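You operate a simulated robot arm through the tools that you are given. There is no shell and no other tool.

The job below is to be done with a simulated two-armed robot. You get a single attempt, and the scene is never put back.

## Task
Drop the brass slide once on the yellow button; tray it by rebound.
Fine: a quick check; it lies on the column's table; table in and hands clear before DROP; latch the slide up again; 45 % or less is DULL, more is LIVELY; table out at the end.

Only the result counts: the job must be done as asked and must still hold three seconds after the hand-in. Knocking over, shifting, dropping, spilling or breaking anything else fails it.

## Robot
Two 6-joint arms with fingered hands on one trunk that stands fixed in place. Base frame: the origin is at the foot of the trunk, x ahead of it, y to its left, z up. Units: cm, degrees, N and s.
The left shoulder is at [2, 15.7, 82.9], the right one opposite. With the tool pointing down near the work surface each hand reaches from about 10 to 82 cm from the base axis, measured 20 degrees to its own side. Payload 4.1 kg a hand.
Tool frame (each hand has its own): the origin (TCP) lies between the finger pads and is the grasp point; the fingertips stand 3.3 cm ahead of it; z points along the fingers, y is the line along which they close. The gripper opens to 11.2 cm; its body begins 3.9 cm behind the TCP. The gripper is a hand of 4 fingers: y runs from the thumb to the fingers, the wrist lies at [-1.6, -11.8, -20] in the tool frame, and closing takes about 1.5 s.
Orientation is that of the tool frame in the base frame, as a unit quaternion [x, y, z, w]. With the fingers straight down and the wrist toward the robot, the tool's x, y and z point along [0, 1, 0], [1, 0, 0] and [0, 0, -1] of the base frame.

## Interface
- The arms move only by the tool nudge_tool. It takes "left_commands", "right_commands" or both (then of equal length, played together; a hand with none holds still); each is text: rows parted by semicolons, each of 7 numbers parted by spaces: the shift along the tool's x, y, z in units of 200 mm (1.0 is 200 mm), then the turn, a rotation vector about the tool's x, y, z in units of 180 degrees (1.0 is 180 degrees), then the closure, from 0 (fully open) to 1 (shut). In form: tx ty tz rx ry rz grip; .... A call has 1 to 20 rows; each row is the pose to reach, as a shift and turn from the pose commanded when the call began, along the tool's axes at that moment. A call with a number of a shift or a turn outside -1 to 1 is refused whole. A row lasts 0.2 s, in which the tool goes at most 5 cm and 8.6 degrees; a call with a longer step from one row to the next is refused whole, and so is a gripper value outside its range. Where a pose cannot be reached the arm comes as near as it can. A force on the tool above 90 N (or 10 N above the force at the start of the call, whichever is more), or a blocked arm, ends the call early, and 0.2 s more pass. The fingers move at their own pace (about 7.2 cm/s each) and stop on an object; they squeeze with about 32 N. The grip force told is the motor's: it shows also when the fingers shut on nothing. Time passes only in rows, and 0.2 s behind the last, so rows that repeat a pose let the fingers close. The reply holds the time, the measured pose of the TCP, the force on the tool along the base axes, the opening and the grip force, in the units named above and with some noise, with the torque about the TCP (base axes, N m) and any sound that the robot's microphone picked up, and new pictures: "pictures" is both (left out), scene, wrist or none (wrist: the cameras of the hands that moved).
- Cameras (640 x 400 px; columns grow to the right, rows downward): "scene" is now at [5.1, -4.32, 147.26]; the picture's right is [-0.44, -0.90, 0.00], its down [-0.42, 0.21, -0.89] and it looks along [0.79, -0.39, -0.46] (base axes); focal length 306 px, centre (320, 200). "left" rides on the left gripper at [-6.6, -8.9, -13] in its tool frame; the picture's right is [-0.79, -0.29, 0.54], its down [0.55, -0.71, 0.44] and it looks along [0.26, 0.64, 0.72] (tool axes); focal length 247 px, centre (320, 200). "right" rides on the right gripper at [6.6, -8.9, -13] in its tool frame; the picture's right is [-0.79, 0.29, -0.54], its down [-0.55, -0.71, 0.44] and it looks along [-0.26, 0.64, 0.72] (tool axes); focal length 247 px, centre (320, 200). There is no depth. A picture from a camera that has moved, and an enlarged one, comes with that camera's place and axes in the base frame and with its lens.
- hand_shape(shape, hand): the hand has 4 fingers and takes this shape, open, in about a second: jaw (thumb against the fingers, like two jaws); tri (thumb and two fingers); tip (a fingertip pinch); poke (one finger out to press); point (the index stretched); flat (the hand flat); cup (the hand cupped); fist (a fist). The gripper value then closes the fingers along that shape, each until it touches; the sizes above hold for jaw. It gives what a move gives, with no picture.
- turn_head(pan, tilt): turns the head with the scene camera to pan (to the left, within 86 degrees either way) and tilt (down, from -29 to 69), counted from straight ahead of the robot. It gives what a move gives, and a new picture of the scene camera.
- enlarge(camera, box): a new picture of the part [left, top, right, bottom] of that camera's present view, enlarged. It takes no simulated time.
- close_job(): hands the job in; it is judged then, once.

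Nothing tells you positions but the pictures and the camera data. Unless the task says otherwise, let go and move clear before handing in.

The tools are called after "Request:" by a JSON object that holds its "api" and its "payload". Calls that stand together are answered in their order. nudge_tool: Moves the arms, as the interface text tells. Its arguments: {"type":"object","properties":{"left_commands":{"type":"string"},"right_commands":{"type":"string"},"pictures":{"type":"string","enum":["both","scene","wrist","none"]}},"required":[]} The other tools are called the same way: hand_shape (shape, hand) gives the hand a shape; turn_head (pan, tilt) turns the head that bears the scene camera; enlarge (camera, box) takes an enlarged picture of a part of a camera's view; close_job () hands the job in.

At the start:

```text
time: 0.0
left_position: [31.99, 3.38, 127.79]
left_tool_rot: [0.83, 0.558, 0.001, 0.001]
left_ft_force: [1.0, 0.2, 0.1]
left_ft_torque: [0.03, -0.01, 0.01]
left_width: 11.16
left_grasp_force: 0.1
left_shape: jaw
right_position: [30.61, -34.88, 127.81]
right_tool_rot: [0.83, 0.557, 0.0, 0.0]
right_ft_force: [-0.5, -0.1, -0.6]
right_ft_torque: [0.0, 0.0, -0.02]
right_width: 11.13
right_grasp_force: 0.1
right_shape: jaw
head pan, tilt (commanded): [-26.2, 27.7]
```

scene: 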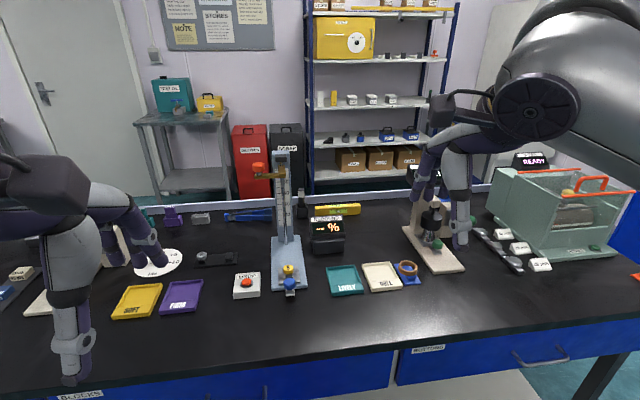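
right: 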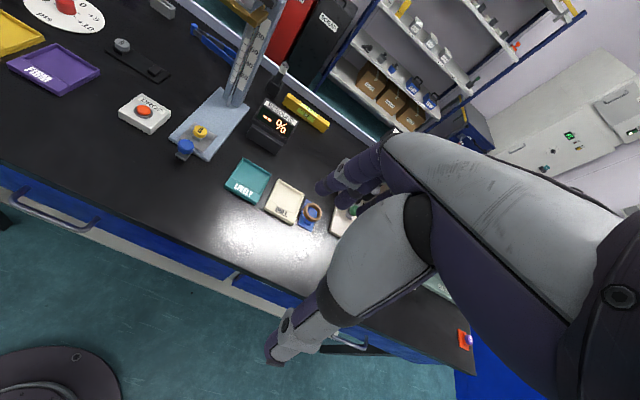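
left: 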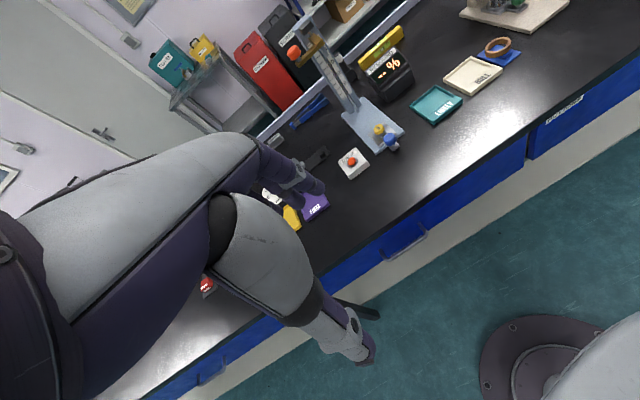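

I see a bench with a drop column (scale, brass slide near the top, yellow button on a small table, blue knob), a "DROP" box with a red button, a % display, and trays LIVELY and DULL. I'll enlarge these parts to understand them before moving.

Request:
{"api": "enlarge", "payload": {"camera": "scene", "box": [220, 140, 360, 310]}}

Request:
{"api": "enlarge", "payload": {"camera": "scene", "box": [260, 240, 440, 310]}}

Request:
{"api": "enlarge", "payload": {"camera": "left", "box": [270, 20, 430, 180]}}

Request:
{"api": "enlarge", "payload": {"camera": "right", "box": [100, 60, 340, 240]}}

```text
2.35 times, centred on (290, 225) of scene
camera zoom: at [5.1, -4.32, 147.26], right [-0.44, -0.9, 0.0], down [-0.42, 0.21, -0.89], along [0.79, -0.39, -0.46], focal length 720 px, centre (391, 141)
```

zoom: 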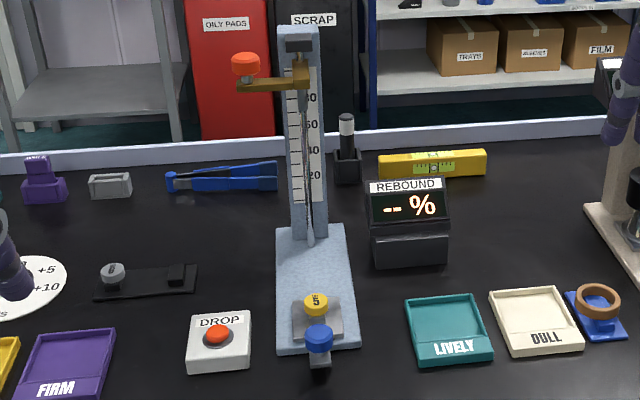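

```text
3.56 times, centred on (350, 275) of scene
camera zoom: at [5.1, -4.32, 147.26], right [-0.44, -0.9, 0.0], down [-0.42, 0.21, -0.89], along [0.79, -0.39, -0.46], focal length 1088 px, centre (213, -67)
```

zoom: 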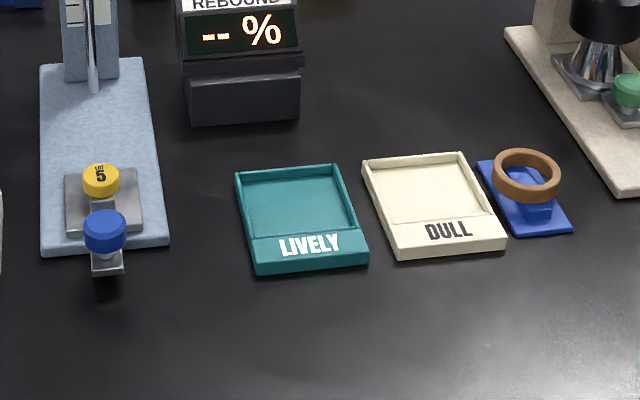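

```text
2.50 times, centred on (350, 100) of left
camera zoom: at [21.18, 0.73, 140.92], right [-0.56, -0.63, -0.54], down [-0.45, 0.78, -0.44], along [0.69, 0.0, -0.72], focal length 617 px, centre (245, 450)
```

zoom: 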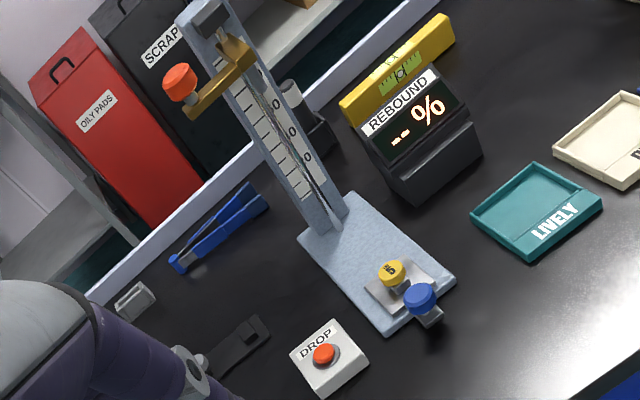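

```text
2.22 times, centred on (220, 150) of right
camera zoom: at [24.88, -25.4, 140.78], right [-0.03, -0.84, 0.54], down [-0.87, -0.24, -0.44], along [0.5, -0.48, -0.72], focal length 549 px, centre (542, 311)
```

zoom: 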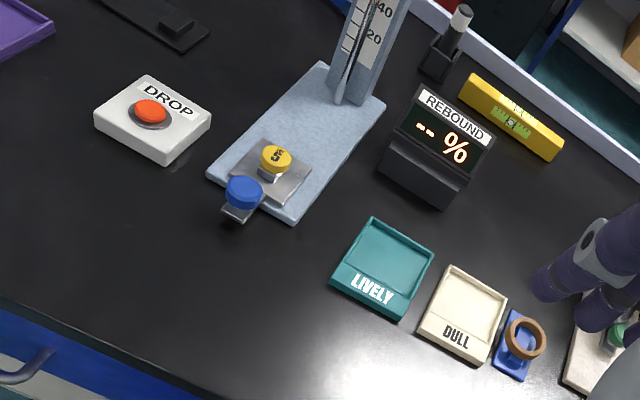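

The yellow button triangulates to about (70, -26, 89), the bench top to z≈85 and the slide's orange knob to about (86, -25, 115). The rig is turned about -18°, facing me. I'll take tight close-ups of the latch, table and knobs from several cameras.

Request:
{"api": "enlarge", "payload": {"camera": "scene", "box": [245, 145, 309, 185]}}

Request:
{"api": "enlarge", "payload": {"camera": "scene", "box": [258, 230, 322, 300]}}

Request:
{"api": "enlarge", "payload": {"camera": "left", "box": [275, 10, 355, 60]}}

Request:
{"api": "enlarge", "payload": {"camera": "left", "box": [330, 90, 420, 180]}}

Request:
{"api": "enlarge", "payload": {"camera": "right", "box": [110, 70, 260, 170]}}

```text
10.00 times, centred on (277, 165) of scene
camera zoom: at [5.1, -4.32, 147.26], right [-0.44, -0.9, 0.0], down [-0.42, 0.21, -0.89], along [0.79, -0.39, -0.46], focal length 3059 px, centre (750, 550)
```

zoom: 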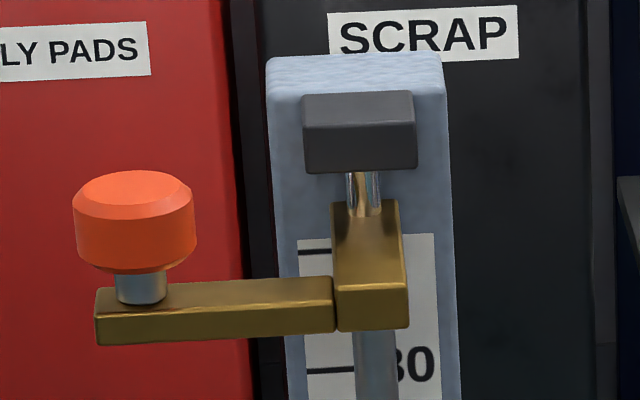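

```text
5.71 times, centred on (290, 265) of scene
camera zoom: at [5.1, -4.32, 147.26], right [-0.44, -0.9, 0.0], down [-0.42, 0.21, -0.89], along [0.79, -0.39, -0.46], focal length 1748 px, centre (491, -171)
```

zoom: 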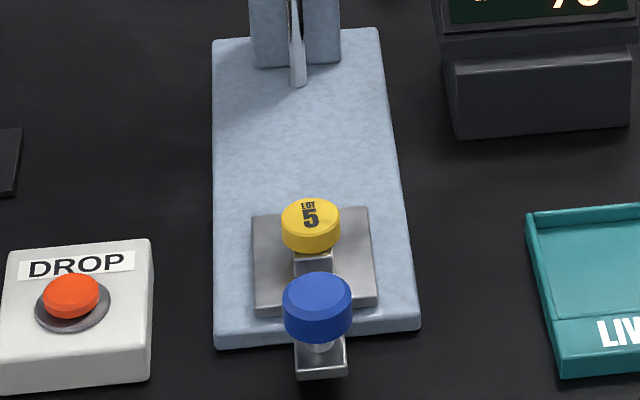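

```text
8.00 times, centred on (315, 35) of left
camera zoom: at [21.18, 0.73, 140.92], right [-0.56, -0.63, -0.54], down [-0.45, 0.78, -0.44], along [0.69, 0.0, -0.72], focal length 1976 px, centre (360, 1520)
```

zoom: 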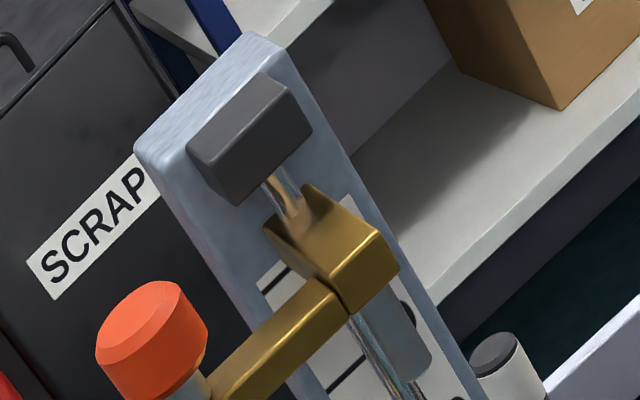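

```text
4.44 times, centred on (375, 135) of left
camera zoom: at [21.18, 0.73, 140.92], right [-0.56, -0.63, -0.54], down [-0.45, 0.78, -0.44], along [0.69, 0.0, -0.72], focal length 1098 px, centre (76, 489)
```

zoom: 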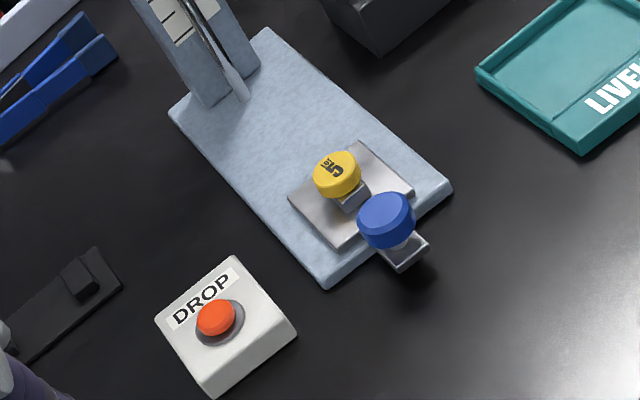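

```text
4.00 times, centred on (185, 120) of right
camera zoom: at [24.88, -25.4, 140.78], right [-0.03, -0.84, 0.54], down [-0.87, -0.24, -0.44], along [0.5, -0.48, -0.72], focal length 988 px, centre (860, 520)
```

zoom: 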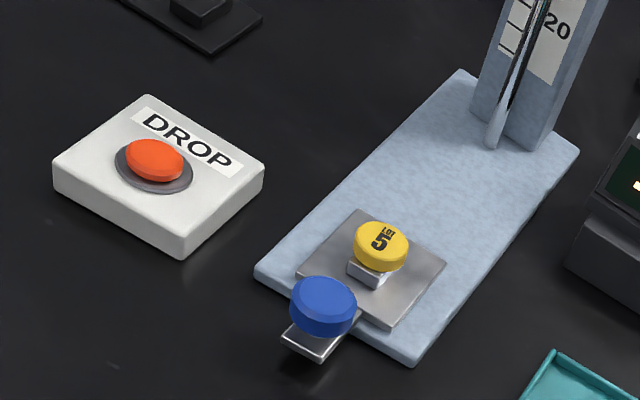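

The geometry is consistent: the base plate top is at z≈86.4, the rig axis points along u≈(0.95, -0.31), the rod is near (85.4, -31) and the blue knob is near (65.3, -24.8, 89.3). I'll bring the right hand a bit closer, still well above everything, to measure with its camera.

Request:
{"api": "nudge_tool", "payload": {"right_commands": "0.092 0.094 0.099 0 0 0 0; 0.183 0.187 0.198 0 0 0 0; 0.275 0.281 0.296 0 0 0 0; 0.367 0.374 0.395 0 0 0 0; 0.458 0.468 0.494 0 0 0 0; 0.55 0.561 0.593 0 0 0 0; 0.642 0.655 0.691 0 0 0 0; 0.733 0.748 0.79 0 0 0 0", "pictures": "both"}}

```text
time: 1.8
left_position: [31.91, 3.38, 127.9]
left_tool_rot: [0.83, 0.558, 0.001, 0.0]
left_ft_force: [-0.1, 0.5, -0.7]
left_ft_torque: [0.03, -0.02, 0.01]
left_width: 11.16
left_grasp_force: 0.1
left_shape: jaw
right_position: [49.91, -26.88, 112.07]
right_tool_rot: [0.831, 0.557, -0.001, 0.0]
right_ft_force: [-0.2, 0.8, -0.5]
right_ft_torque: [-0.01, -0.01, 0.01]
right_width: 11.16
right_grasp_force: 0.1
right_shape: jaw
head pan, tilt (commanded): [-26.2, 27.7]
camera scene: at [5.06, -4.33, 147.26], right [-0.44, -0.9, 0.0], down [-0.42, 0.21, -0.89], along [0.79, -0.39, -0.46], focal length 306 px, centre (320, 200)
camera right: at [44.27, -17.53, 125.05], right [-0.04, -0.84, 0.54], down [-0.87, -0.24, -0.44], along [0.5, -0.48, -0.72], focal length 247 px, centre (320, 200)
```

scene: 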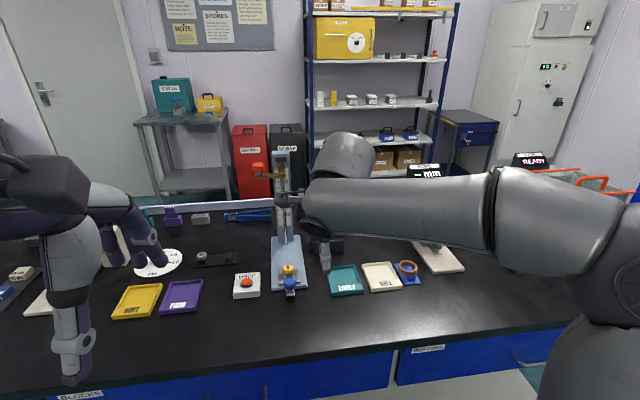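
right: 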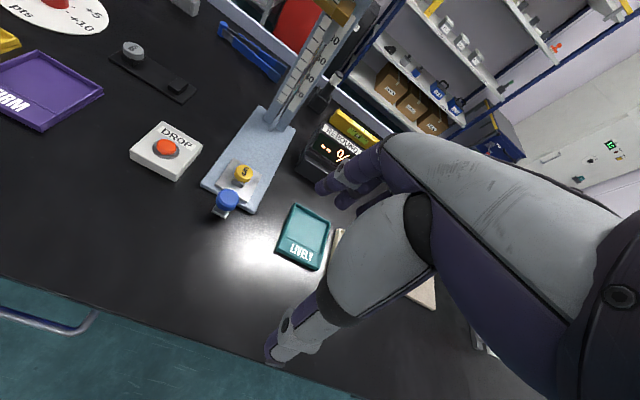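

The right hand moves precisely. I'll take close-ups from its new vantage to refine heights.

Request:
{"api": "enlarge", "payload": {"camera": "right", "box": [190, 140, 290, 220]}}

Request:
{"api": "enlarge", "payload": {"camera": "right", "box": [240, 0, 400, 140]}}

Request:
{"api": "enlarge", "payload": {"camera": "right", "box": [120, 110, 340, 280]}}

Request:
{"api": "enlarge", "payload": {"camera": "scene", "box": [240, 150, 340, 230]}}

```text
5.00 times, centred on (240, 180) of right
camera zoom: at [44.27, -17.53, 125.05], right [-0.04, -0.84, 0.54], down [-0.87, -0.24, -0.44], along [0.5, -0.48, -0.72], focal length 1235 px, centre (720, 300)
```

zoom: 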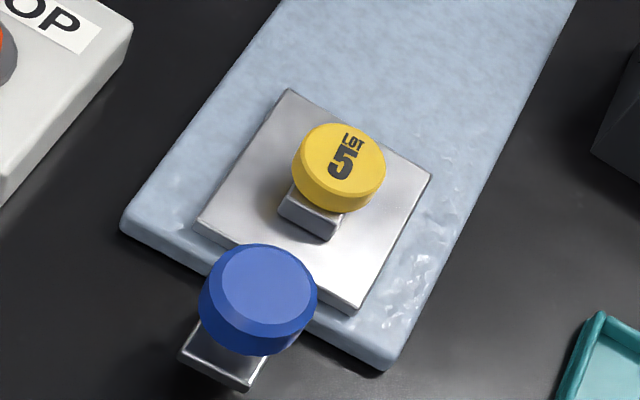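

```text
2.86 times, centred on (320, 70) of right
camera zoom: at [44.27, -17.53, 125.05], right [-0.04, -0.84, 0.54], down [-0.87, -0.24, -0.44], along [0.5, -0.48, -0.72], focal length 706 px, centre (320, 571)
```

zoom: 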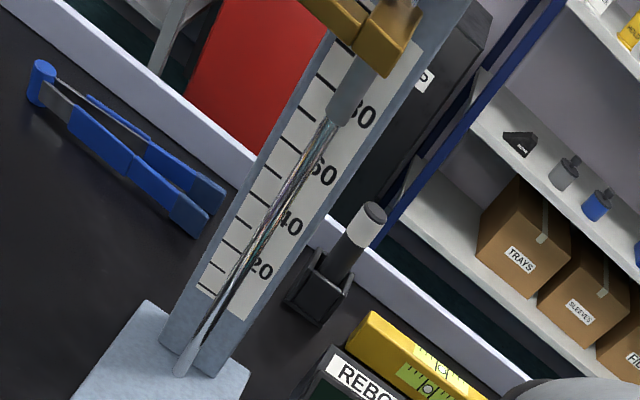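

```text
2.35 times, centred on (230, 195) of right
camera zoom: at [44.27, -17.53, 125.05], right [-0.04, -0.84, 0.54], down [-0.87, -0.24, -0.44], along [0.5, -0.48, -0.72], focal length 581 px, centre (532, 212)
```

zoom: 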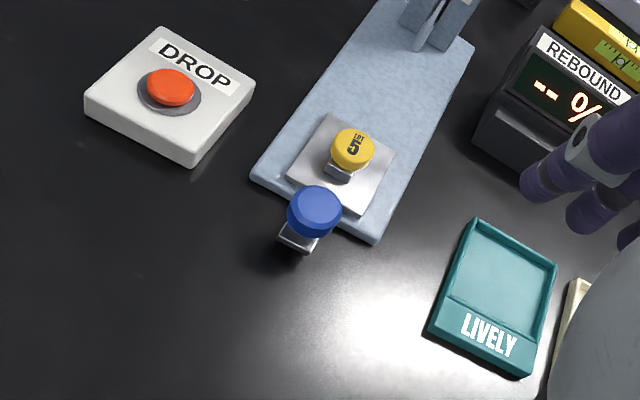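

```text
5.00 times, centred on (290, 190) of scene
camera zoom: at [5.06, -4.33, 147.26], right [-0.44, -0.9, 0.0], down [-0.42, 0.21, -0.89], along [0.79, -0.39, -0.46], focal length 1530 px, centre (470, 250)
```

zoom: 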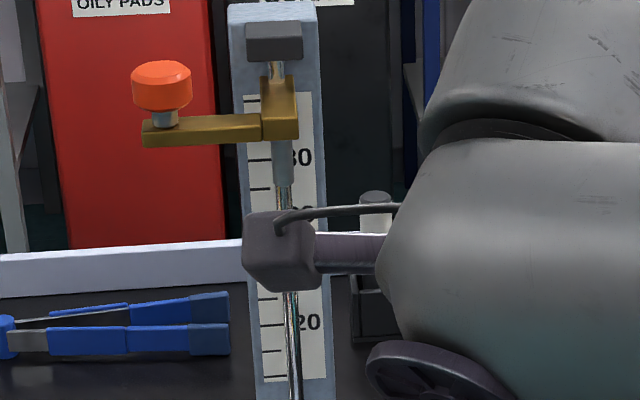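

The measurements now agree across three cameras: yellow top (70.1, -26.05, 89.45), blue knob top (63.7, -24.1, 91), plate top about 87. I'll turn the right hand in free air to a sideways grip, pointing 45° forward and down along the rig axis, and check that the arm can hold it.

Request:
{"api": "nudge_tool", "payload": {"right_commands": "0 0 0 -0.0146 -0.0136 -0.0352 0; 0 0 0 -0.0292 -0.0271 -0.0705 0; 0 0 0 -0.0438 -0.0407 -0.1057 0; 0 0 0 -0.0584 -0.0543 -0.1409 0; 0 0 0 -0.073 -0.0679 -0.1761 0; 0 0 0 -0.0876 -0.0814 -0.2114 0; 0 0 0 -0.1022 -0.095 -0.2466 0; 0 0 0 -0.1167 -0.1086 -0.2818 0; 0 0 0 -0.1313 -0.1221 -0.3171 0; 0 0 0 -0.1459 -0.1357 -0.3523 0; 0 0 0 -0.1605 -0.1493 -0.3875 0; 0 0 0 -0.1751 -0.1629 -0.4227 0; 0 0 0 -0.1897 -0.1764 -0.458 0; 0 0 0 -0.2043 -0.19 -0.4932 0", "pictures": "both"}}

```text
time: 4.8
left_position: [31.87, 3.43, 128.01]
left_tool_rot: [0.83, 0.558, 0.0, 0.0]
left_ft_force: [-0.5, 0.4, -0.7]
left_ft_torque: [-0.02, -0.01, 0.01]
left_width: 11.15
left_grasp_force: 0.1
left_shape: jaw
right_position: [49.98, -26.9, 112.15]
right_tool_rot: [0.146, 0.912, -0.059, 0.378]
right_ft_force: [0.8, 0.1, 0.5]
right_ft_torque: [0.04, 0.0, -0.01]
right_width: 11.18
right_grasp_force: 0.0
right_shape: jaw
head pan, tilt (commanded): [-26.2, 27.7]
camera scene: at [5.09, -4.31, 147.26], right [-0.44, -0.9, 0.0], down [-0.42, 0.21, -0.89], along [0.79, -0.39, -0.46], focal length 306 px, centre (320, 200)
camera right: at [34.11, -31.1, 116.51], right [0.26, 0.22, 0.94], down [0.44, -0.89, 0.08], along [0.86, 0.4, -0.33], focal length 247 px, centre (320, 200)
```

scene: 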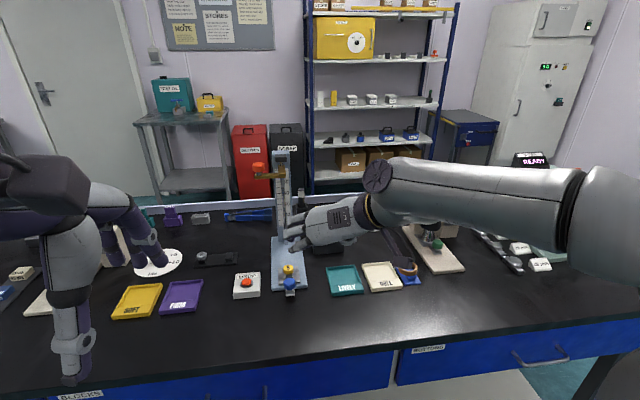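
right: 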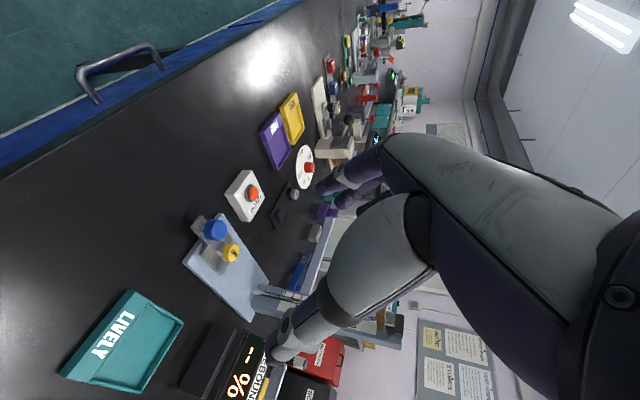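

The sideways pose was reached exactly, and the wrist camera now sees the rig from the right and lower. I'll enlarge to measure heights from this angle.

Request:
{"api": "enlarge", "payload": {"camera": "right", "box": [170, 190, 290, 330]}}

Request:
{"api": "enlarge", "payload": {"camera": "scene", "box": [240, 170, 400, 300]}}

```text
2.86 times, centred on (230, 260) of right
camera zoom: at [34.11, -31.1, 116.51], right [0.26, 0.22, 0.94], down [0.44, -0.89, 0.08], along [0.86, 0.4, -0.33], focal length 706 px, centre (577, 29)
```

zoom: 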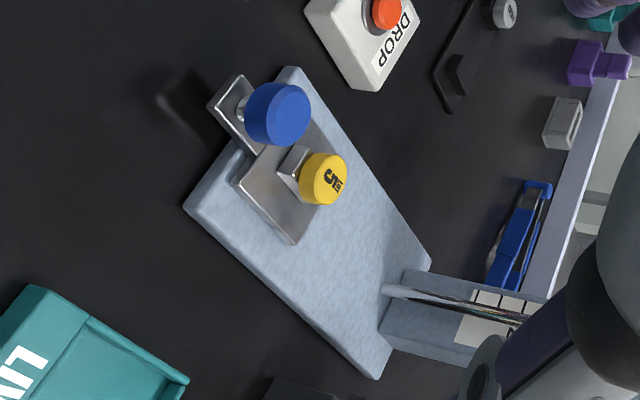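

```text
3.08 times, centred on (320, 235) of scene
camera zoom: at [5.09, -4.31, 147.26], right [-0.44, -0.9, 0.0], down [-0.42, 0.21, -0.89], along [0.79, -0.39, -0.46], focal length 941 px, centre (320, 92)
```

zoom: 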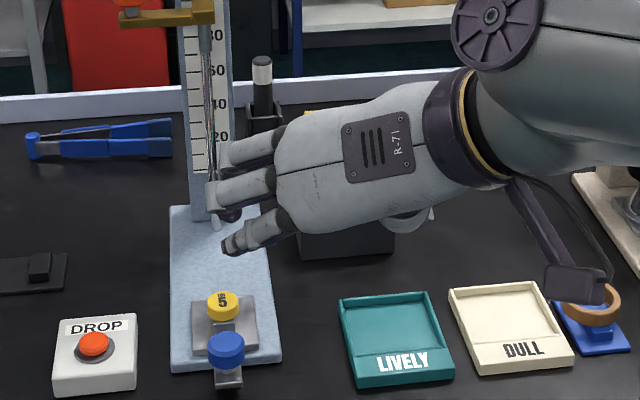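

In the scene view the hand is clear of everything. I'll try the "tip" and "tri" shapes in free air to see which is slim enough for the knobs and the button.

Request:
{"api": "hand_shape", "payload": {"shape": "tip", "hand": "right"}}

Request:
{"api": "enlarge", "payload": {"camera": "scene", "box": [240, 170, 400, 300]}}

Request:
{"api": "enlarge", "payload": {"camera": "right", "box": [160, 100, 480, 400]}}

Request:
{"api": "hand_shape", "payload": {"shape": "tri", "hand": "right"}}

Request:
{"api": "enlarge", "payload": {"camera": "scene", "box": [240, 170, 400, 300]}}

Request:
{"api": "enlarge", "payload": {"camera": "right", "box": [160, 100, 480, 400]}}

```text
time: 5.7
left_position: [32.06, 3.39, 127.83]
left_tool_rot: [0.829, 0.559, -0.001, 0.0]
left_ft_force: [0.1, 0.7, 0.2]
left_ft_torque: [0.01, 0.01, 0.03]
left_width: 11.15
left_grasp_force: 0.1
left_shape: jaw
right_position: [49.9, -26.86, 111.98]
right_tool_rot: [0.145, 0.913, -0.06, 0.377]
right_ft_force: [-0.8, -0.2, 0.2]
right_ft_torque: [0.02, 0.01, 0.01]
right_width: 11.2
right_grasp_force: 0.0
right_shape: tip
head pan, tilt (commanded): [-26.2, 27.7]
```

```text
3.08 times, centred on (320, 235) of scene
camera zoom: at [5.1, -4.32, 147.26], right [-0.44, -0.9, 0.0], down [-0.42, 0.21, -0.89], along [0.79, -0.39, -0.46], focal length 941 px, centre (320, 92)
```

zoom: 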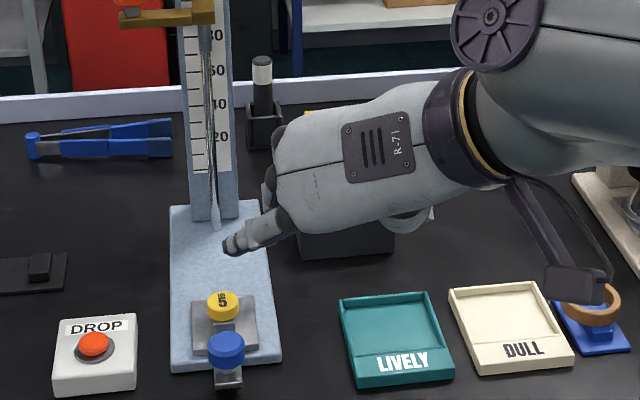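

```text
1.33 times, centred on (320, 250) of right
camera zoom: at [34.11, -31.09, 116.52], right [0.26, 0.22, 0.94], down [0.44, -0.89, 0.08], along [0.86, 0.4, -0.33], focal length 329 px, centre (320, 133)
```

zoom: 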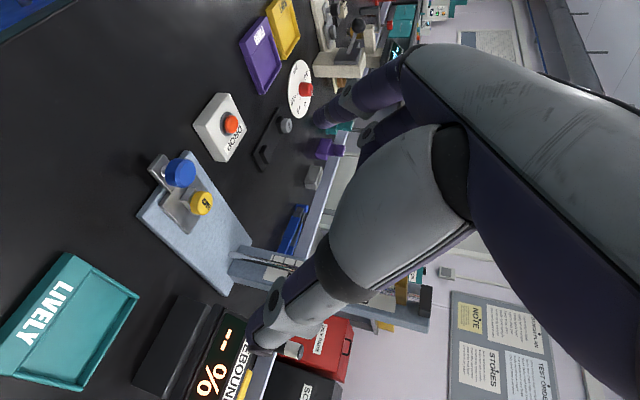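

```text
time: 6.6
left_position: [31.95, 3.44, 127.89]
left_tool_rot: [0.83, 0.558, -0.001, 0.0]
left_ft_force: [-0.7, -0.1, 0.1]
left_ft_torque: [0.0, 0.01, 0.0]
left_width: 11.16
left_grasp_force: 0.1
left_shape: jaw
right_position: [50.05, -26.94, 112.11]
right_tool_rot: [0.146, 0.912, -0.06, 0.378]
right_ft_force: [0.0, 0.5, 0.3]
right_ft_torque: [0.0, -0.04, 0.01]
right_width: 11.17
right_grasp_force: 0.2
right_shape: tri
head pan, tilt (commanded): [-26.2, 27.7]
```

```text
3.08 times, centred on (320, 235) of scene
camera zoom: at [5.1, -4.32, 147.26], right [-0.44, -0.9, 0.0], down [-0.42, 0.21, -0.89], along [0.79, -0.39, -0.46], focal length 941 px, centre (320, 92)
```

zoom: 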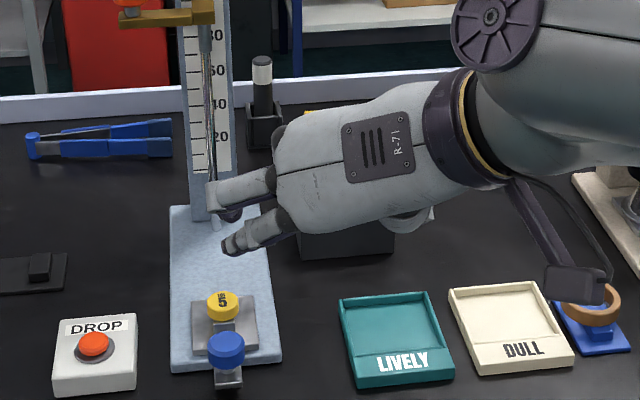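

```text
1.33 times, centred on (320, 250) of right
camera zoom: at [34.11, -31.1, 116.52], right [0.26, 0.22, 0.94], down [0.44, -0.89, 0.08], along [0.86, 0.4, -0.33], focal length 329 px, centre (320, 133)
```

zoom: 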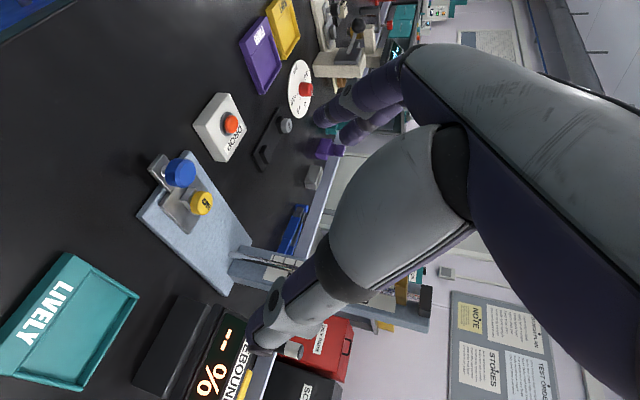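

"Tri" (thumb plus two fingers) is slim enough and opposes at the tool point. Next I go to a pre-grasp 8 cm behind the blue knob along the approach direction, with the hand partly closed.

Request:
{"api": "nudge_tool", "payload": {"right_commands": "0.057 0.057 0.121 0 0 0 0.2; 0.114 0.115 0.242 0 0 0 0.3; 0.172 0.172 0.363 0 0 0 0.4; 0.229 0.23 0.483 0 0 0 0.4; 0.286 0.287 0.604 0 0 0 0.4; 0.343 0.3445 0.725 0 0 0 0.4; 0.343 0.3445 0.725 0 0 0 0.4", "pictures": "both"}}

Request:
{"api": "enlarge", "payload": {"camera": "scene", "box": [230, 190, 390, 310]}}

Request:
{"api": "enlarge", "payload": {"camera": "right", "box": [160, 120, 400, 370]}}

```text
time: 8.2
left_position: [31.85, 3.45, 127.77]
left_tool_rot: [0.83, 0.558, 0.0, 0.001]
left_ft_force: [-0.7, -0.6, 0.0]
left_ft_torque: [0.0, -0.01, -0.03]
left_width: 11.18
left_grasp_force: 0.1
left_shape: jaw
right_position: [57.25, -21.99, 96.94]
right_tool_rot: [0.146, 0.913, -0.061, 0.377]
right_ft_force: [0.1, 0.2, -0.5]
right_ft_torque: [0.0, 0.0, 0.0]
right_width: 6.73
right_grasp_force: 0.1
right_shape: tri
head pan, tilt (commanded): [-26.2, 27.7]
camera scene: at [5.09, -4.31, 147.26], right [-0.44, -0.9, 0.0], down [-0.42, 0.21, -0.89], along [0.79, -0.39, -0.46], focal length 306 px, centre (320, 200)
camera right: at [41.3, -26.21, 101.41], right [0.26, 0.22, 0.94], down [0.44, -0.89, 0.08], along [0.86, 0.4, -0.33], focal length 247 px, centre (320, 200)
```

scene: 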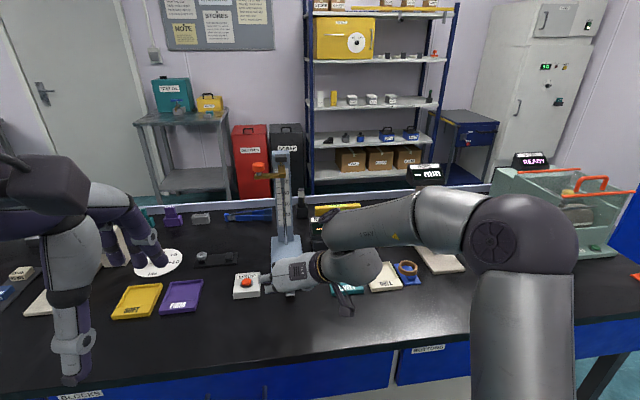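
right: 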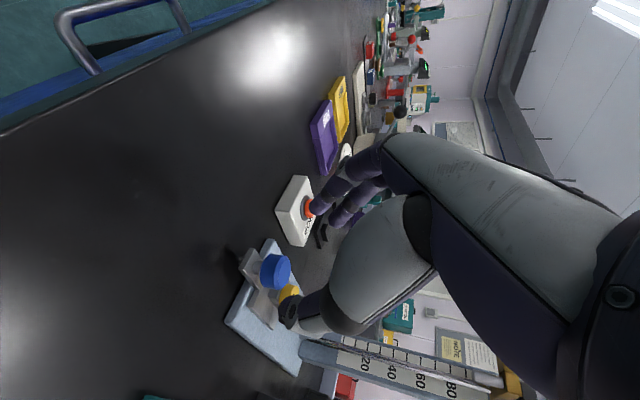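

```text
3.33 times, centred on (310, 250) of scene
camera zoom: at [5.09, -4.31, 147.26], right [-0.44, -0.9, 0.0], down [-0.42, 0.21, -0.89], along [0.79, -0.39, -0.46], focal length 1020 px, centre (353, 33)
```

zoom: 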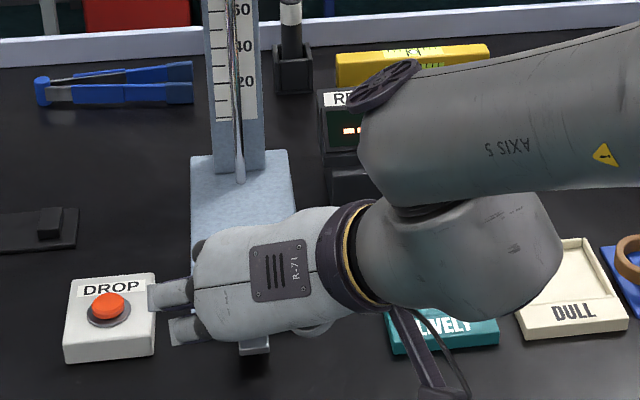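

```text
1.60 times, centred on (280, 245) of right
camera zoom: at [41.3, -26.21, 101.41], right [0.26, 0.22, 0.94], down [0.44, -0.89, 0.08], along [0.86, 0.4, -0.33], focal length 395 px, centre (384, 128)
```

zoom: 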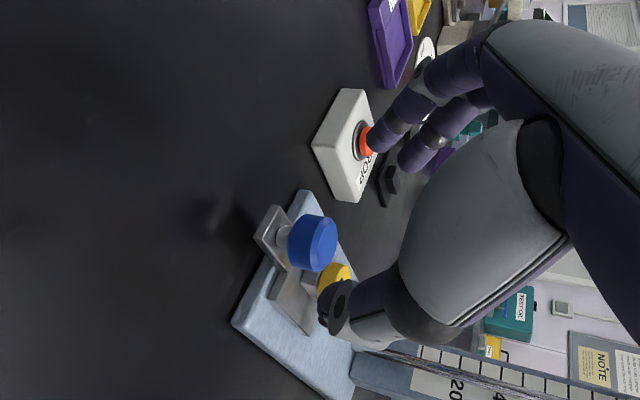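

The knob sits right on the approach line in the wrist view (within about 0.3 cm). I advance 8 cm along the tool axis with a small sideways correction, still open.

Request:
{"api": "nudge_tool", "payload": {"right_commands": "0 0.002 0.08 0 0 0 0.4; 0 0.005 0.16 0 0 0 0.4; 0 0.008 0.24 0 0 0 0.4; 0 0.01 0.3 0 0 0 0.4; 0 0.01 0.35 0 0 0 0.4; 0 0.01 0.4 0 0 0 0.4; 0 0.01 0.4 0 0 0 0.4", "pictures": "both"}}

Request:
{"api": "enlarge", "payload": {"camera": "right", "box": [200, 160, 400, 360]}}

Request:
{"api": "enlarge", "payload": {"camera": "scene", "box": [230, 220, 350, 310]}}

```text
time: 9.8
left_position: [31.96, 3.45, 127.83]
left_tool_rot: [0.83, 0.558, 0.0, -0.001]
left_ft_force: [0.3, -0.7, 0.5]
left_ft_torque: [0.01, 0.02, 0.01]
left_width: 11.15
left_grasp_force: 0.0
left_shape: jaw
right_position: [62.85, -23.52, 91.35]
right_tool_rot: [0.146, 0.912, -0.06, 0.378]
right_ft_force: [-0.3, -0.1, -0.5]
right_ft_torque: [0.0, 0.05, -0.02]
right_width: 6.75
right_grasp_force: 0.1
right_shape: tri
head pan, tilt (commanded): [-26.2, 27.7]
camera scene: at [5.1, -4.31, 147.26], right [-0.44, -0.9, 0.0], down [-0.42, 0.21, -0.89], along [0.79, -0.39, -0.46], focal length 306 px, centre (320, 200)
camera right: at [46.87, -27.85, 95.74], right [0.26, 0.22, 0.94], down [0.44, -0.89, 0.08], along [0.86, 0.4, -0.33], focal length 247 px, centre (320, 200)
```

scene: 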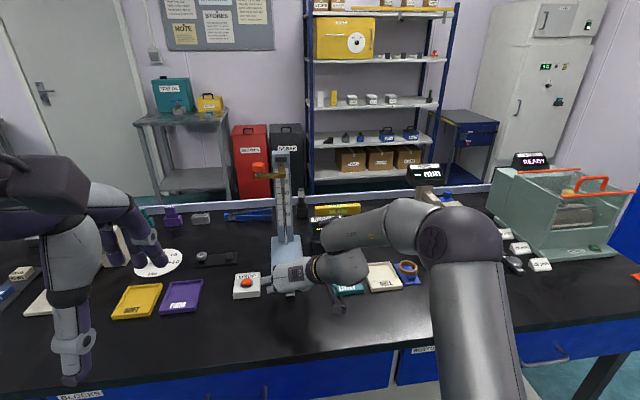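
right: 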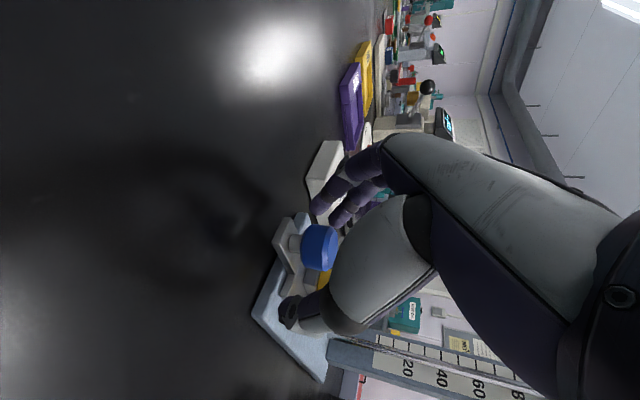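

```text
2.00 times, centred on (300, 260) of right
camera zoom: at [46.87, -27.85, 95.74], right [0.26, 0.22, 0.94], down [0.44, -0.89, 0.08], along [0.86, 0.4, -0.33], focal length 494 px, centre (360, 80)
```

zoom: 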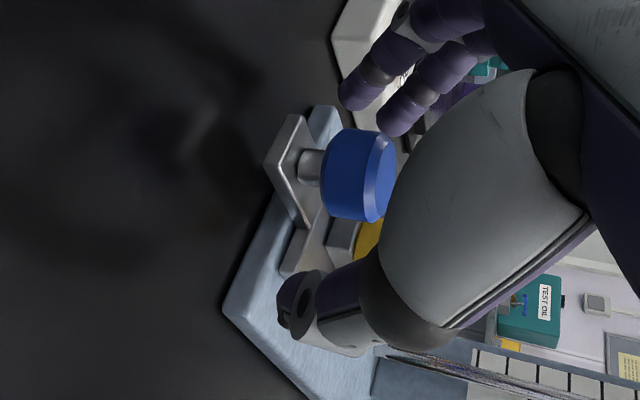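

```text
4.44 times, centred on (290, 265) of scene
camera zoom: at [5.1, -4.31, 147.26], right [-0.44, -0.9, 0.0], down [-0.42, 0.21, -0.89], along [0.79, -0.39, -0.46], focal length 1360 px, centre (453, -89)
```

zoom: 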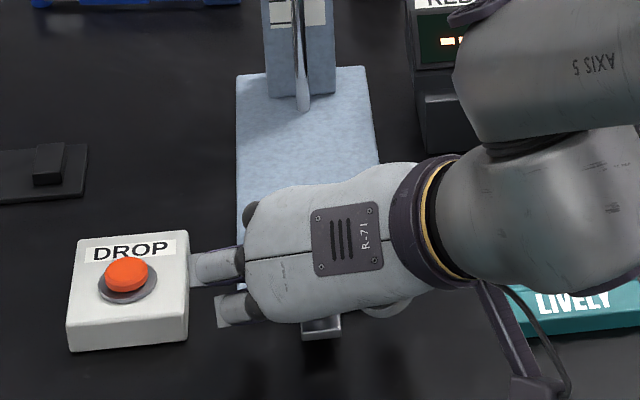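

The hand straddles the blue knob correctly: thumb on the right, two fingers on the left, tips above the tab. I close on it without moving the arm.

Request:
{"api": "nudge_tool", "payload": {"right_commands": "0 0 0 0 0 0 0.6; 0 0 0 0 0 0 0.75; 0 0 0 0 0 0 0.9; 0 0 0 0 0 0 1; 0 0 0 0 0 0 1; 0 0 0 0 0 0 1; 0 0 0 0 0 0 1", "pictures": "wrist"}}

Request:
{"api": "enlarge", "payload": {"camera": "right", "box": [200, 160, 400, 360]}}

```text
time: 11.4
left_position: [31.97, 3.36, 127.94]
left_tool_rot: [0.83, 0.558, -0.001, 0.0]
left_ft_force: [0.5, 0.3, 0.1]
left_ft_torque: [-0.02, -0.04, -0.02]
left_width: 11.17
left_grasp_force: 0.1
left_shape: jaw
right_position: [62.8, -23.64, 91.24]
right_tool_rot: [0.145, 0.913, -0.06, 0.378]
right_ft_force: [9.2, -2.9, -5.8]
right_ft_torque: [-0.09, -0.01, -0.03]
right_width: 1.85
right_grasp_force: 31.8
right_shape: tri
head pan, tilt (commanded): [-26.2, 27.7]
camera right: at [46.9, -27.87, 95.72], right [0.26, 0.22, 0.94], down [0.44, -0.89, 0.08], along [0.86, 0.4, -0.33], focal length 247 px, centre (320, 200)
```

right: 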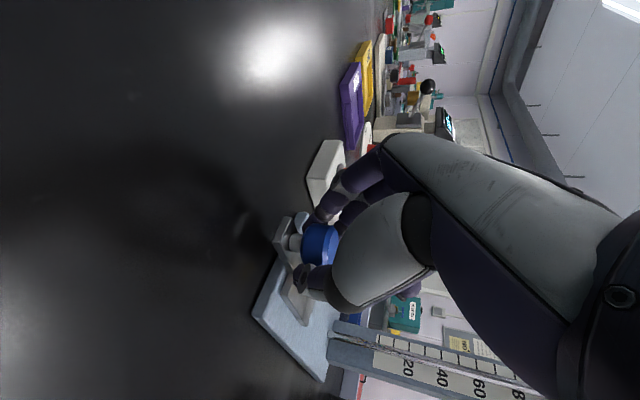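

```text
2.00 times, centred on (300, 260) of right
camera zoom: at [46.9, -27.87, 95.72], right [0.26, 0.22, 0.94], down [0.44, -0.89, 0.08], along [0.86, 0.4, -0.33], focal length 494 px, centre (360, 80)
```

zoom: 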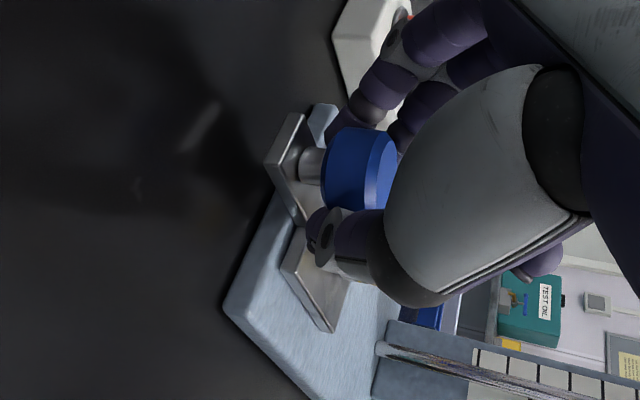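

The grip is on the knob (about 32 N). I push slowly along the rig axis by 2 cm first and check forces and the yellow button.

Request:
{"api": "nudge_tool", "payload": {"right_commands": "-0.007 0 0.007 0 0 0 1; -0.018 0 0.018 0 0 0 1; -0.032 0 0.032 0 0 0 1; -0.046 0 0.046 0 0 0 1; -0.06 0 0.06 0 0 0 1; -0.0706 0 0.0707 0 0 0 1; -0.0706 0 0.0707 0 0 0 1", "pictures": "wrist"}}

Request:
{"api": "enlarge", "payload": {"camera": "right", "box": [200, 160, 400, 360]}}

Request:
{"api": "enlarge", "payload": {"camera": "scene", "box": [230, 220, 350, 310]}}

```text
time: 13.0
left_position: [32.02, 3.43, 127.92]
left_tool_rot: [0.83, 0.558, 0.0, 0.0]
left_ft_force: [0.0, -1.0, 0.0]
left_ft_torque: [0.0, 0.07, 0.0]
left_width: 11.15
left_grasp_force: 0.1
left_shape: jaw
right_position: [64.6, -24.22, 91.37]
right_tool_rot: [0.146, 0.913, -0.06, 0.377]
right_ft_force: [-1.2, -0.6, -8.7]
right_ft_torque: [-0.12, 0.16, 0.04]
right_width: 1.84
right_grasp_force: 32.1
right_shape: tri
head pan, tilt (commanded): [-26.2, 27.7]
camera right: at [48.73, -28.45, 95.74], right [0.26, 0.22, 0.94], down [0.44, -0.89, 0.08], along [0.86, 0.4, -0.33], focal length 247 px, centre (320, 200)
```

right: 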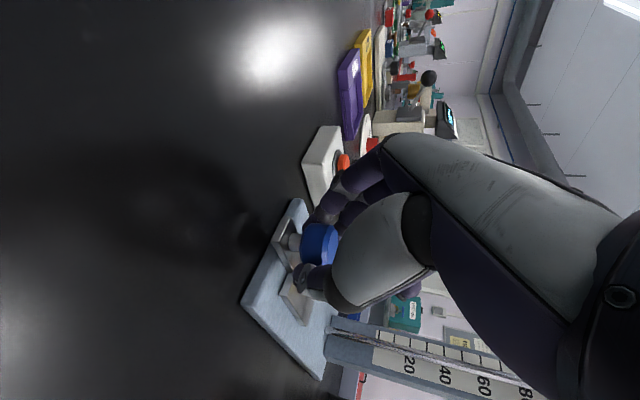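

```text
2.00 times, centred on (300, 260) of right
camera zoom: at [48.73, -28.45, 95.74], right [0.26, 0.22, 0.94], down [0.44, -0.89, 0.08], along [0.86, 0.4, -0.33], focal length 494 px, centre (360, 80)
```

zoom: 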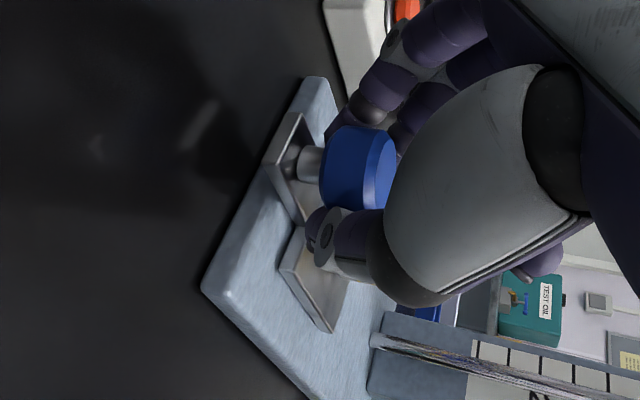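

```text
4.44 times, centred on (290, 265) of scene
camera zoom: at [5.12, -4.33, 147.26], right [-0.44, -0.9, 0.0], down [-0.42, 0.21, -0.89], along [0.79, -0.39, -0.46], focal length 1360 px, centre (453, -89)
```

zoom: 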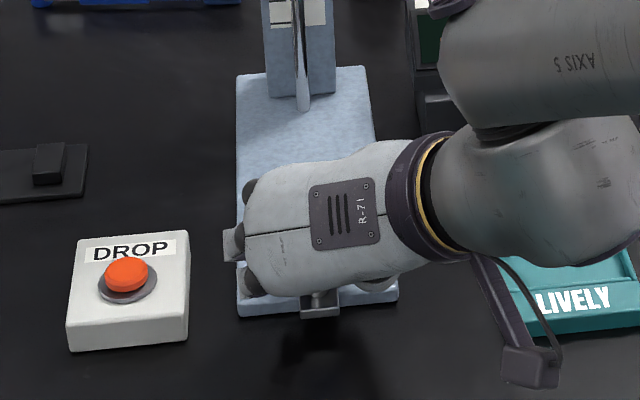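

The table slides freely (about 1 N along the axis). I continue slowly for another 9 cm.

Request:
{"api": "nudge_tool", "payload": {"right_commands": "-0.007 0 0.007 0 0 0 1; -0.021 0 0.021 0 0 0 1; -0.042 0 0.042 0 0 0 1; -0.064 0 0.064 0 0 0 1; -0.085 0 0.085 0 0 0 1; -0.106 0 0.106 0 0 0 1; -0.127 0 0.127 0 0 0 1; -0.148 0 0.148 0 0 0 1; -0.169 0 0.17 0 0 0 1; -0.191 0 0.191 0 0 0 1; -0.212 0 0.212 0 0 0 1; -0.233 0 0.233 0 0 0 1; -0.254 0 0.254 0 0 0 1; -0.275 0 0.276 0 0 0 1; -0.293 0 0.293 0 0 0 1; -0.307 0 0.307 0 0 0 1; -0.318 0 0.318 0 0 0 1; -0.318 0 0.318 0 0 0 1", "pictures": "both"}}

Request:
{"api": "enlarge", "payload": {"camera": "right", "box": [200, 160, 400, 360]}}

Request:
{"api": "enlarge", "payload": {"camera": "scene", "box": [230, 190, 350, 300]}}

Request:
{"api": "enlarge", "payload": {"camera": "left", "box": [290, 60, 430, 170]}}

```text
time: 16.8
left_position: [31.93, 3.36, 127.89]
left_tool_rot: [0.83, 0.557, 0.0, 0.0]
left_ft_force: [-1.1, -0.8, -0.2]
left_ft_torque: [0.01, 0.0, 0.01]
left_width: 11.16
left_grasp_force: 0.0
left_shape: jaw
right_position: [73.33, -27.07, 91.24]
right_tool_rot: [0.145, 0.912, -0.06, 0.378]
right_ft_force: [1.7, -3.1, -9.9]
right_ft_torque: [-0.12, 0.17, 0.0]
right_width: 1.83
right_grasp_force: 32.1
right_shape: tri
head pan, tilt (commanded): [-26.2, 27.7]
camera scene: at [5.14, -4.33, 147.25], right [-0.44, -0.9, 0.0], down [-0.42, 0.21, -0.89], along [0.79, -0.39, -0.46], focal length 306 px, centre (320, 200)
camera right: at [57.3, -31.23, 95.74], right [0.26, 0.22, 0.94], down [0.44, -0.89, 0.08], along [0.86, 0.4, -0.33], focal length 247 px, centre (320, 200)
```

scene: 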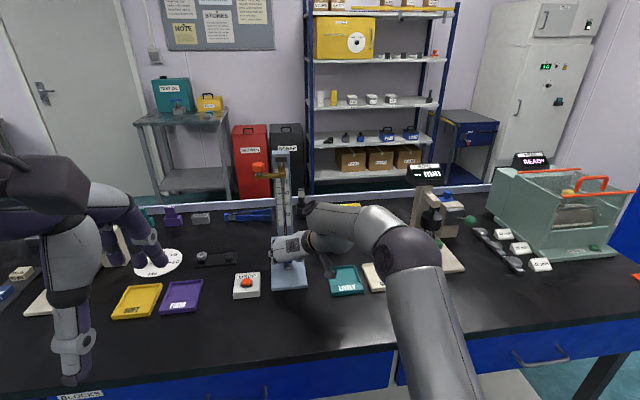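
right: 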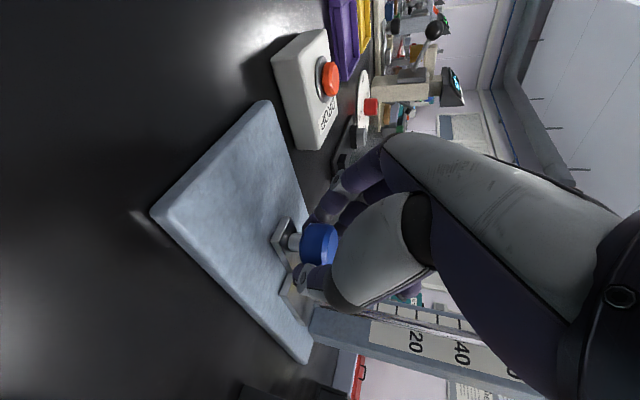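

```text
2.00 times, centred on (300, 260) of right
camera zoom: at [57.3, -31.23, 95.74], right [0.26, 0.22, 0.94], down [0.44, -0.89, 0.08], along [0.86, 0.4, -0.33], focal length 494 px, centre (360, 80)
```

zoom: 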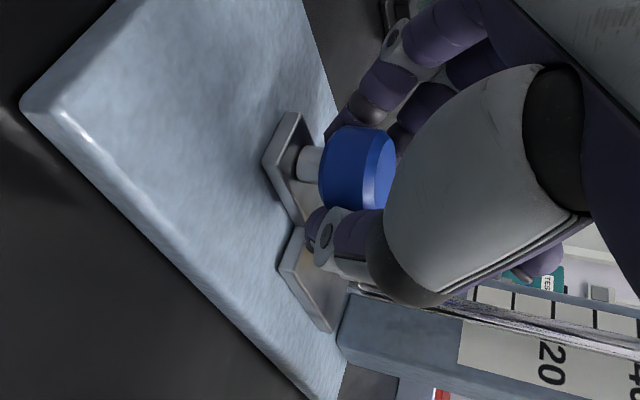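

```text
3.64 times, centred on (290, 245) of scene
camera zoom: at [5.14, -4.33, 147.25], right [-0.44, -0.9, 0.0], down [-0.42, 0.21, -0.89], along [0.79, -0.39, -0.46], focal length 1112 px, centre (429, 36)
```

zoom: 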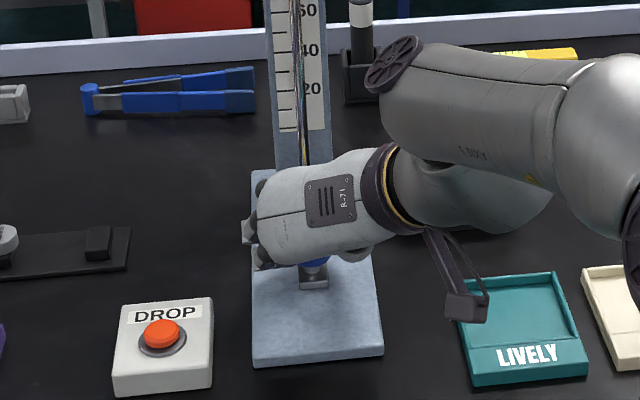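

```text
3.64 times, centred on (360, 115) of left
camera zoom: at [21.22, 0.71, 140.91], right [-0.56, -0.63, -0.54], down [-0.45, 0.78, -0.44], along [0.69, 0.0, -0.72], focal length 898 px, centre (174, 509)
```

zoom: 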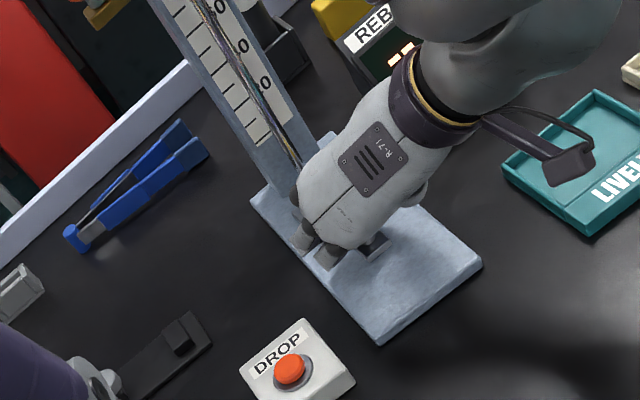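

I've pushed 11 cm so far. I continue in small steps and watch for the end stop.

Request:
{"api": "nudge_tool", "payload": {"right_commands": "-0.007 0 0.007 0 0 0 1; -0.018 0 0.018 0 0 0 1; -0.028 0 0.028 0 0 0 1; -0.0353 0 0.0353 0 0 0 1; -0.0353 0 0.0353 0 0 0 1", "pictures": "wrist"}}

```text
time: 18.0
left_position: [31.92, 3.45, 127.82]
left_tool_rot: [0.83, 0.557, 0.0, 0.001]
left_ft_force: [1.3, -0.4, 0.4]
left_ft_torque: [0.0, 0.01, -0.01]
left_width: 11.17
left_grasp_force: 0.0
left_shape: jaw
right_position: [74.14, -27.38, 91.56]
right_tool_rot: [0.146, 0.912, -0.059, 0.378]
right_ft_force: [0.9, -1.3, 2.8]
right_ft_torque: [-0.04, 0.06, 0.0]
right_width: 1.47
right_grasp_force: 32.1
right_shape: tri
head pan, tilt (commanded): [-26.2, 27.7]
camera right: at [58.25, -31.53, 95.87], right [0.26, 0.22, 0.94], down [0.44, -0.89, 0.08], along [0.86, 0.4, -0.33], focal length 247 px, centre (320, 200)
```

right: 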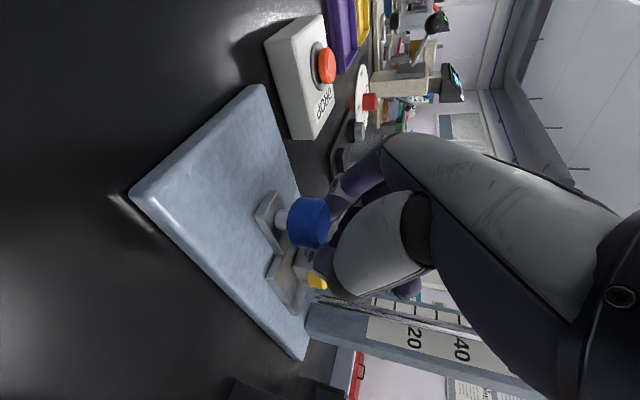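

The hand slipped slightly up on the knob, which suggests the table met a stop. I'll look closely before doing anything else.

Request:
{"api": "enlarge", "payload": {"camera": "right", "box": [220, 160, 380, 320]}}

Request:
{"api": "enlarge", "payload": {"camera": "scene", "box": [230, 190, 350, 300]}}

Request:
{"api": "enlarge", "payload": {"camera": "left", "box": [310, 70, 410, 160]}}

```text
2.50 times, centred on (300, 240) of right
camera zoom: at [58.25, -31.53, 95.87], right [0.26, 0.22, 0.94], down [0.44, -0.89, 0.08], along [0.86, 0.4, -0.33], focal length 617 px, centre (370, 100)
```

zoom: 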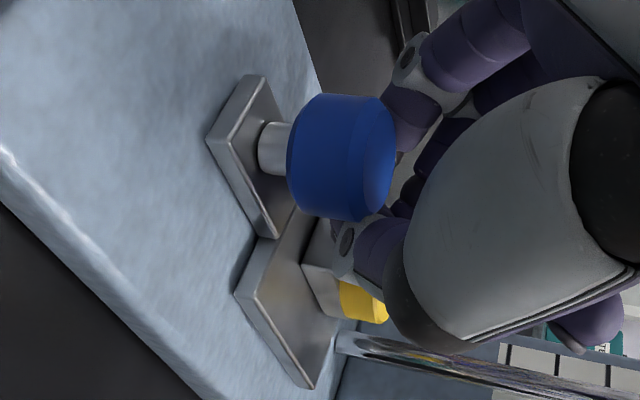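

```text
3.64 times, centred on (290, 245) of scene
camera zoom: at [5.09, -4.32, 147.26], right [-0.44, -0.9, 0.0], down [-0.42, 0.21, -0.89], along [0.79, -0.39, -0.46], focal length 1112 px, centre (429, 36)
```

zoom: 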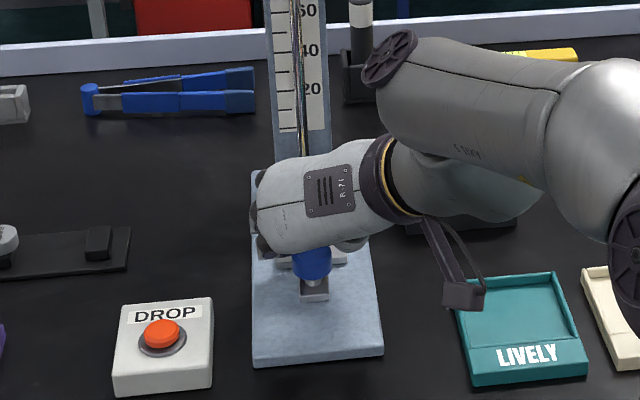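

```text
4.44 times, centred on (360, 115) of left
camera zoom: at [21.17, 0.72, 140.92], right [-0.56, -0.63, -0.54], down [-0.45, 0.78, -0.44], along [0.69, 0.0, -0.72], focal length 1098 px, centre (142, 578)
```

zoom: 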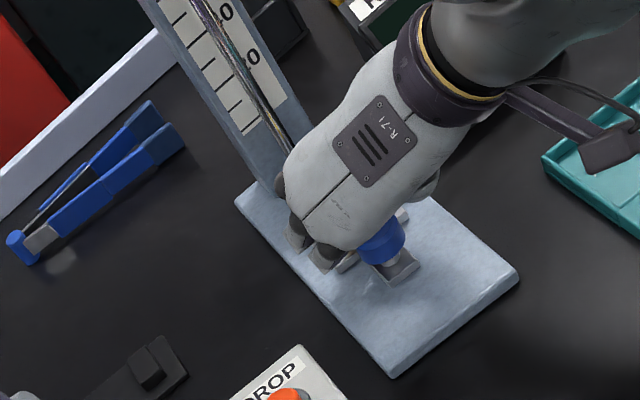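

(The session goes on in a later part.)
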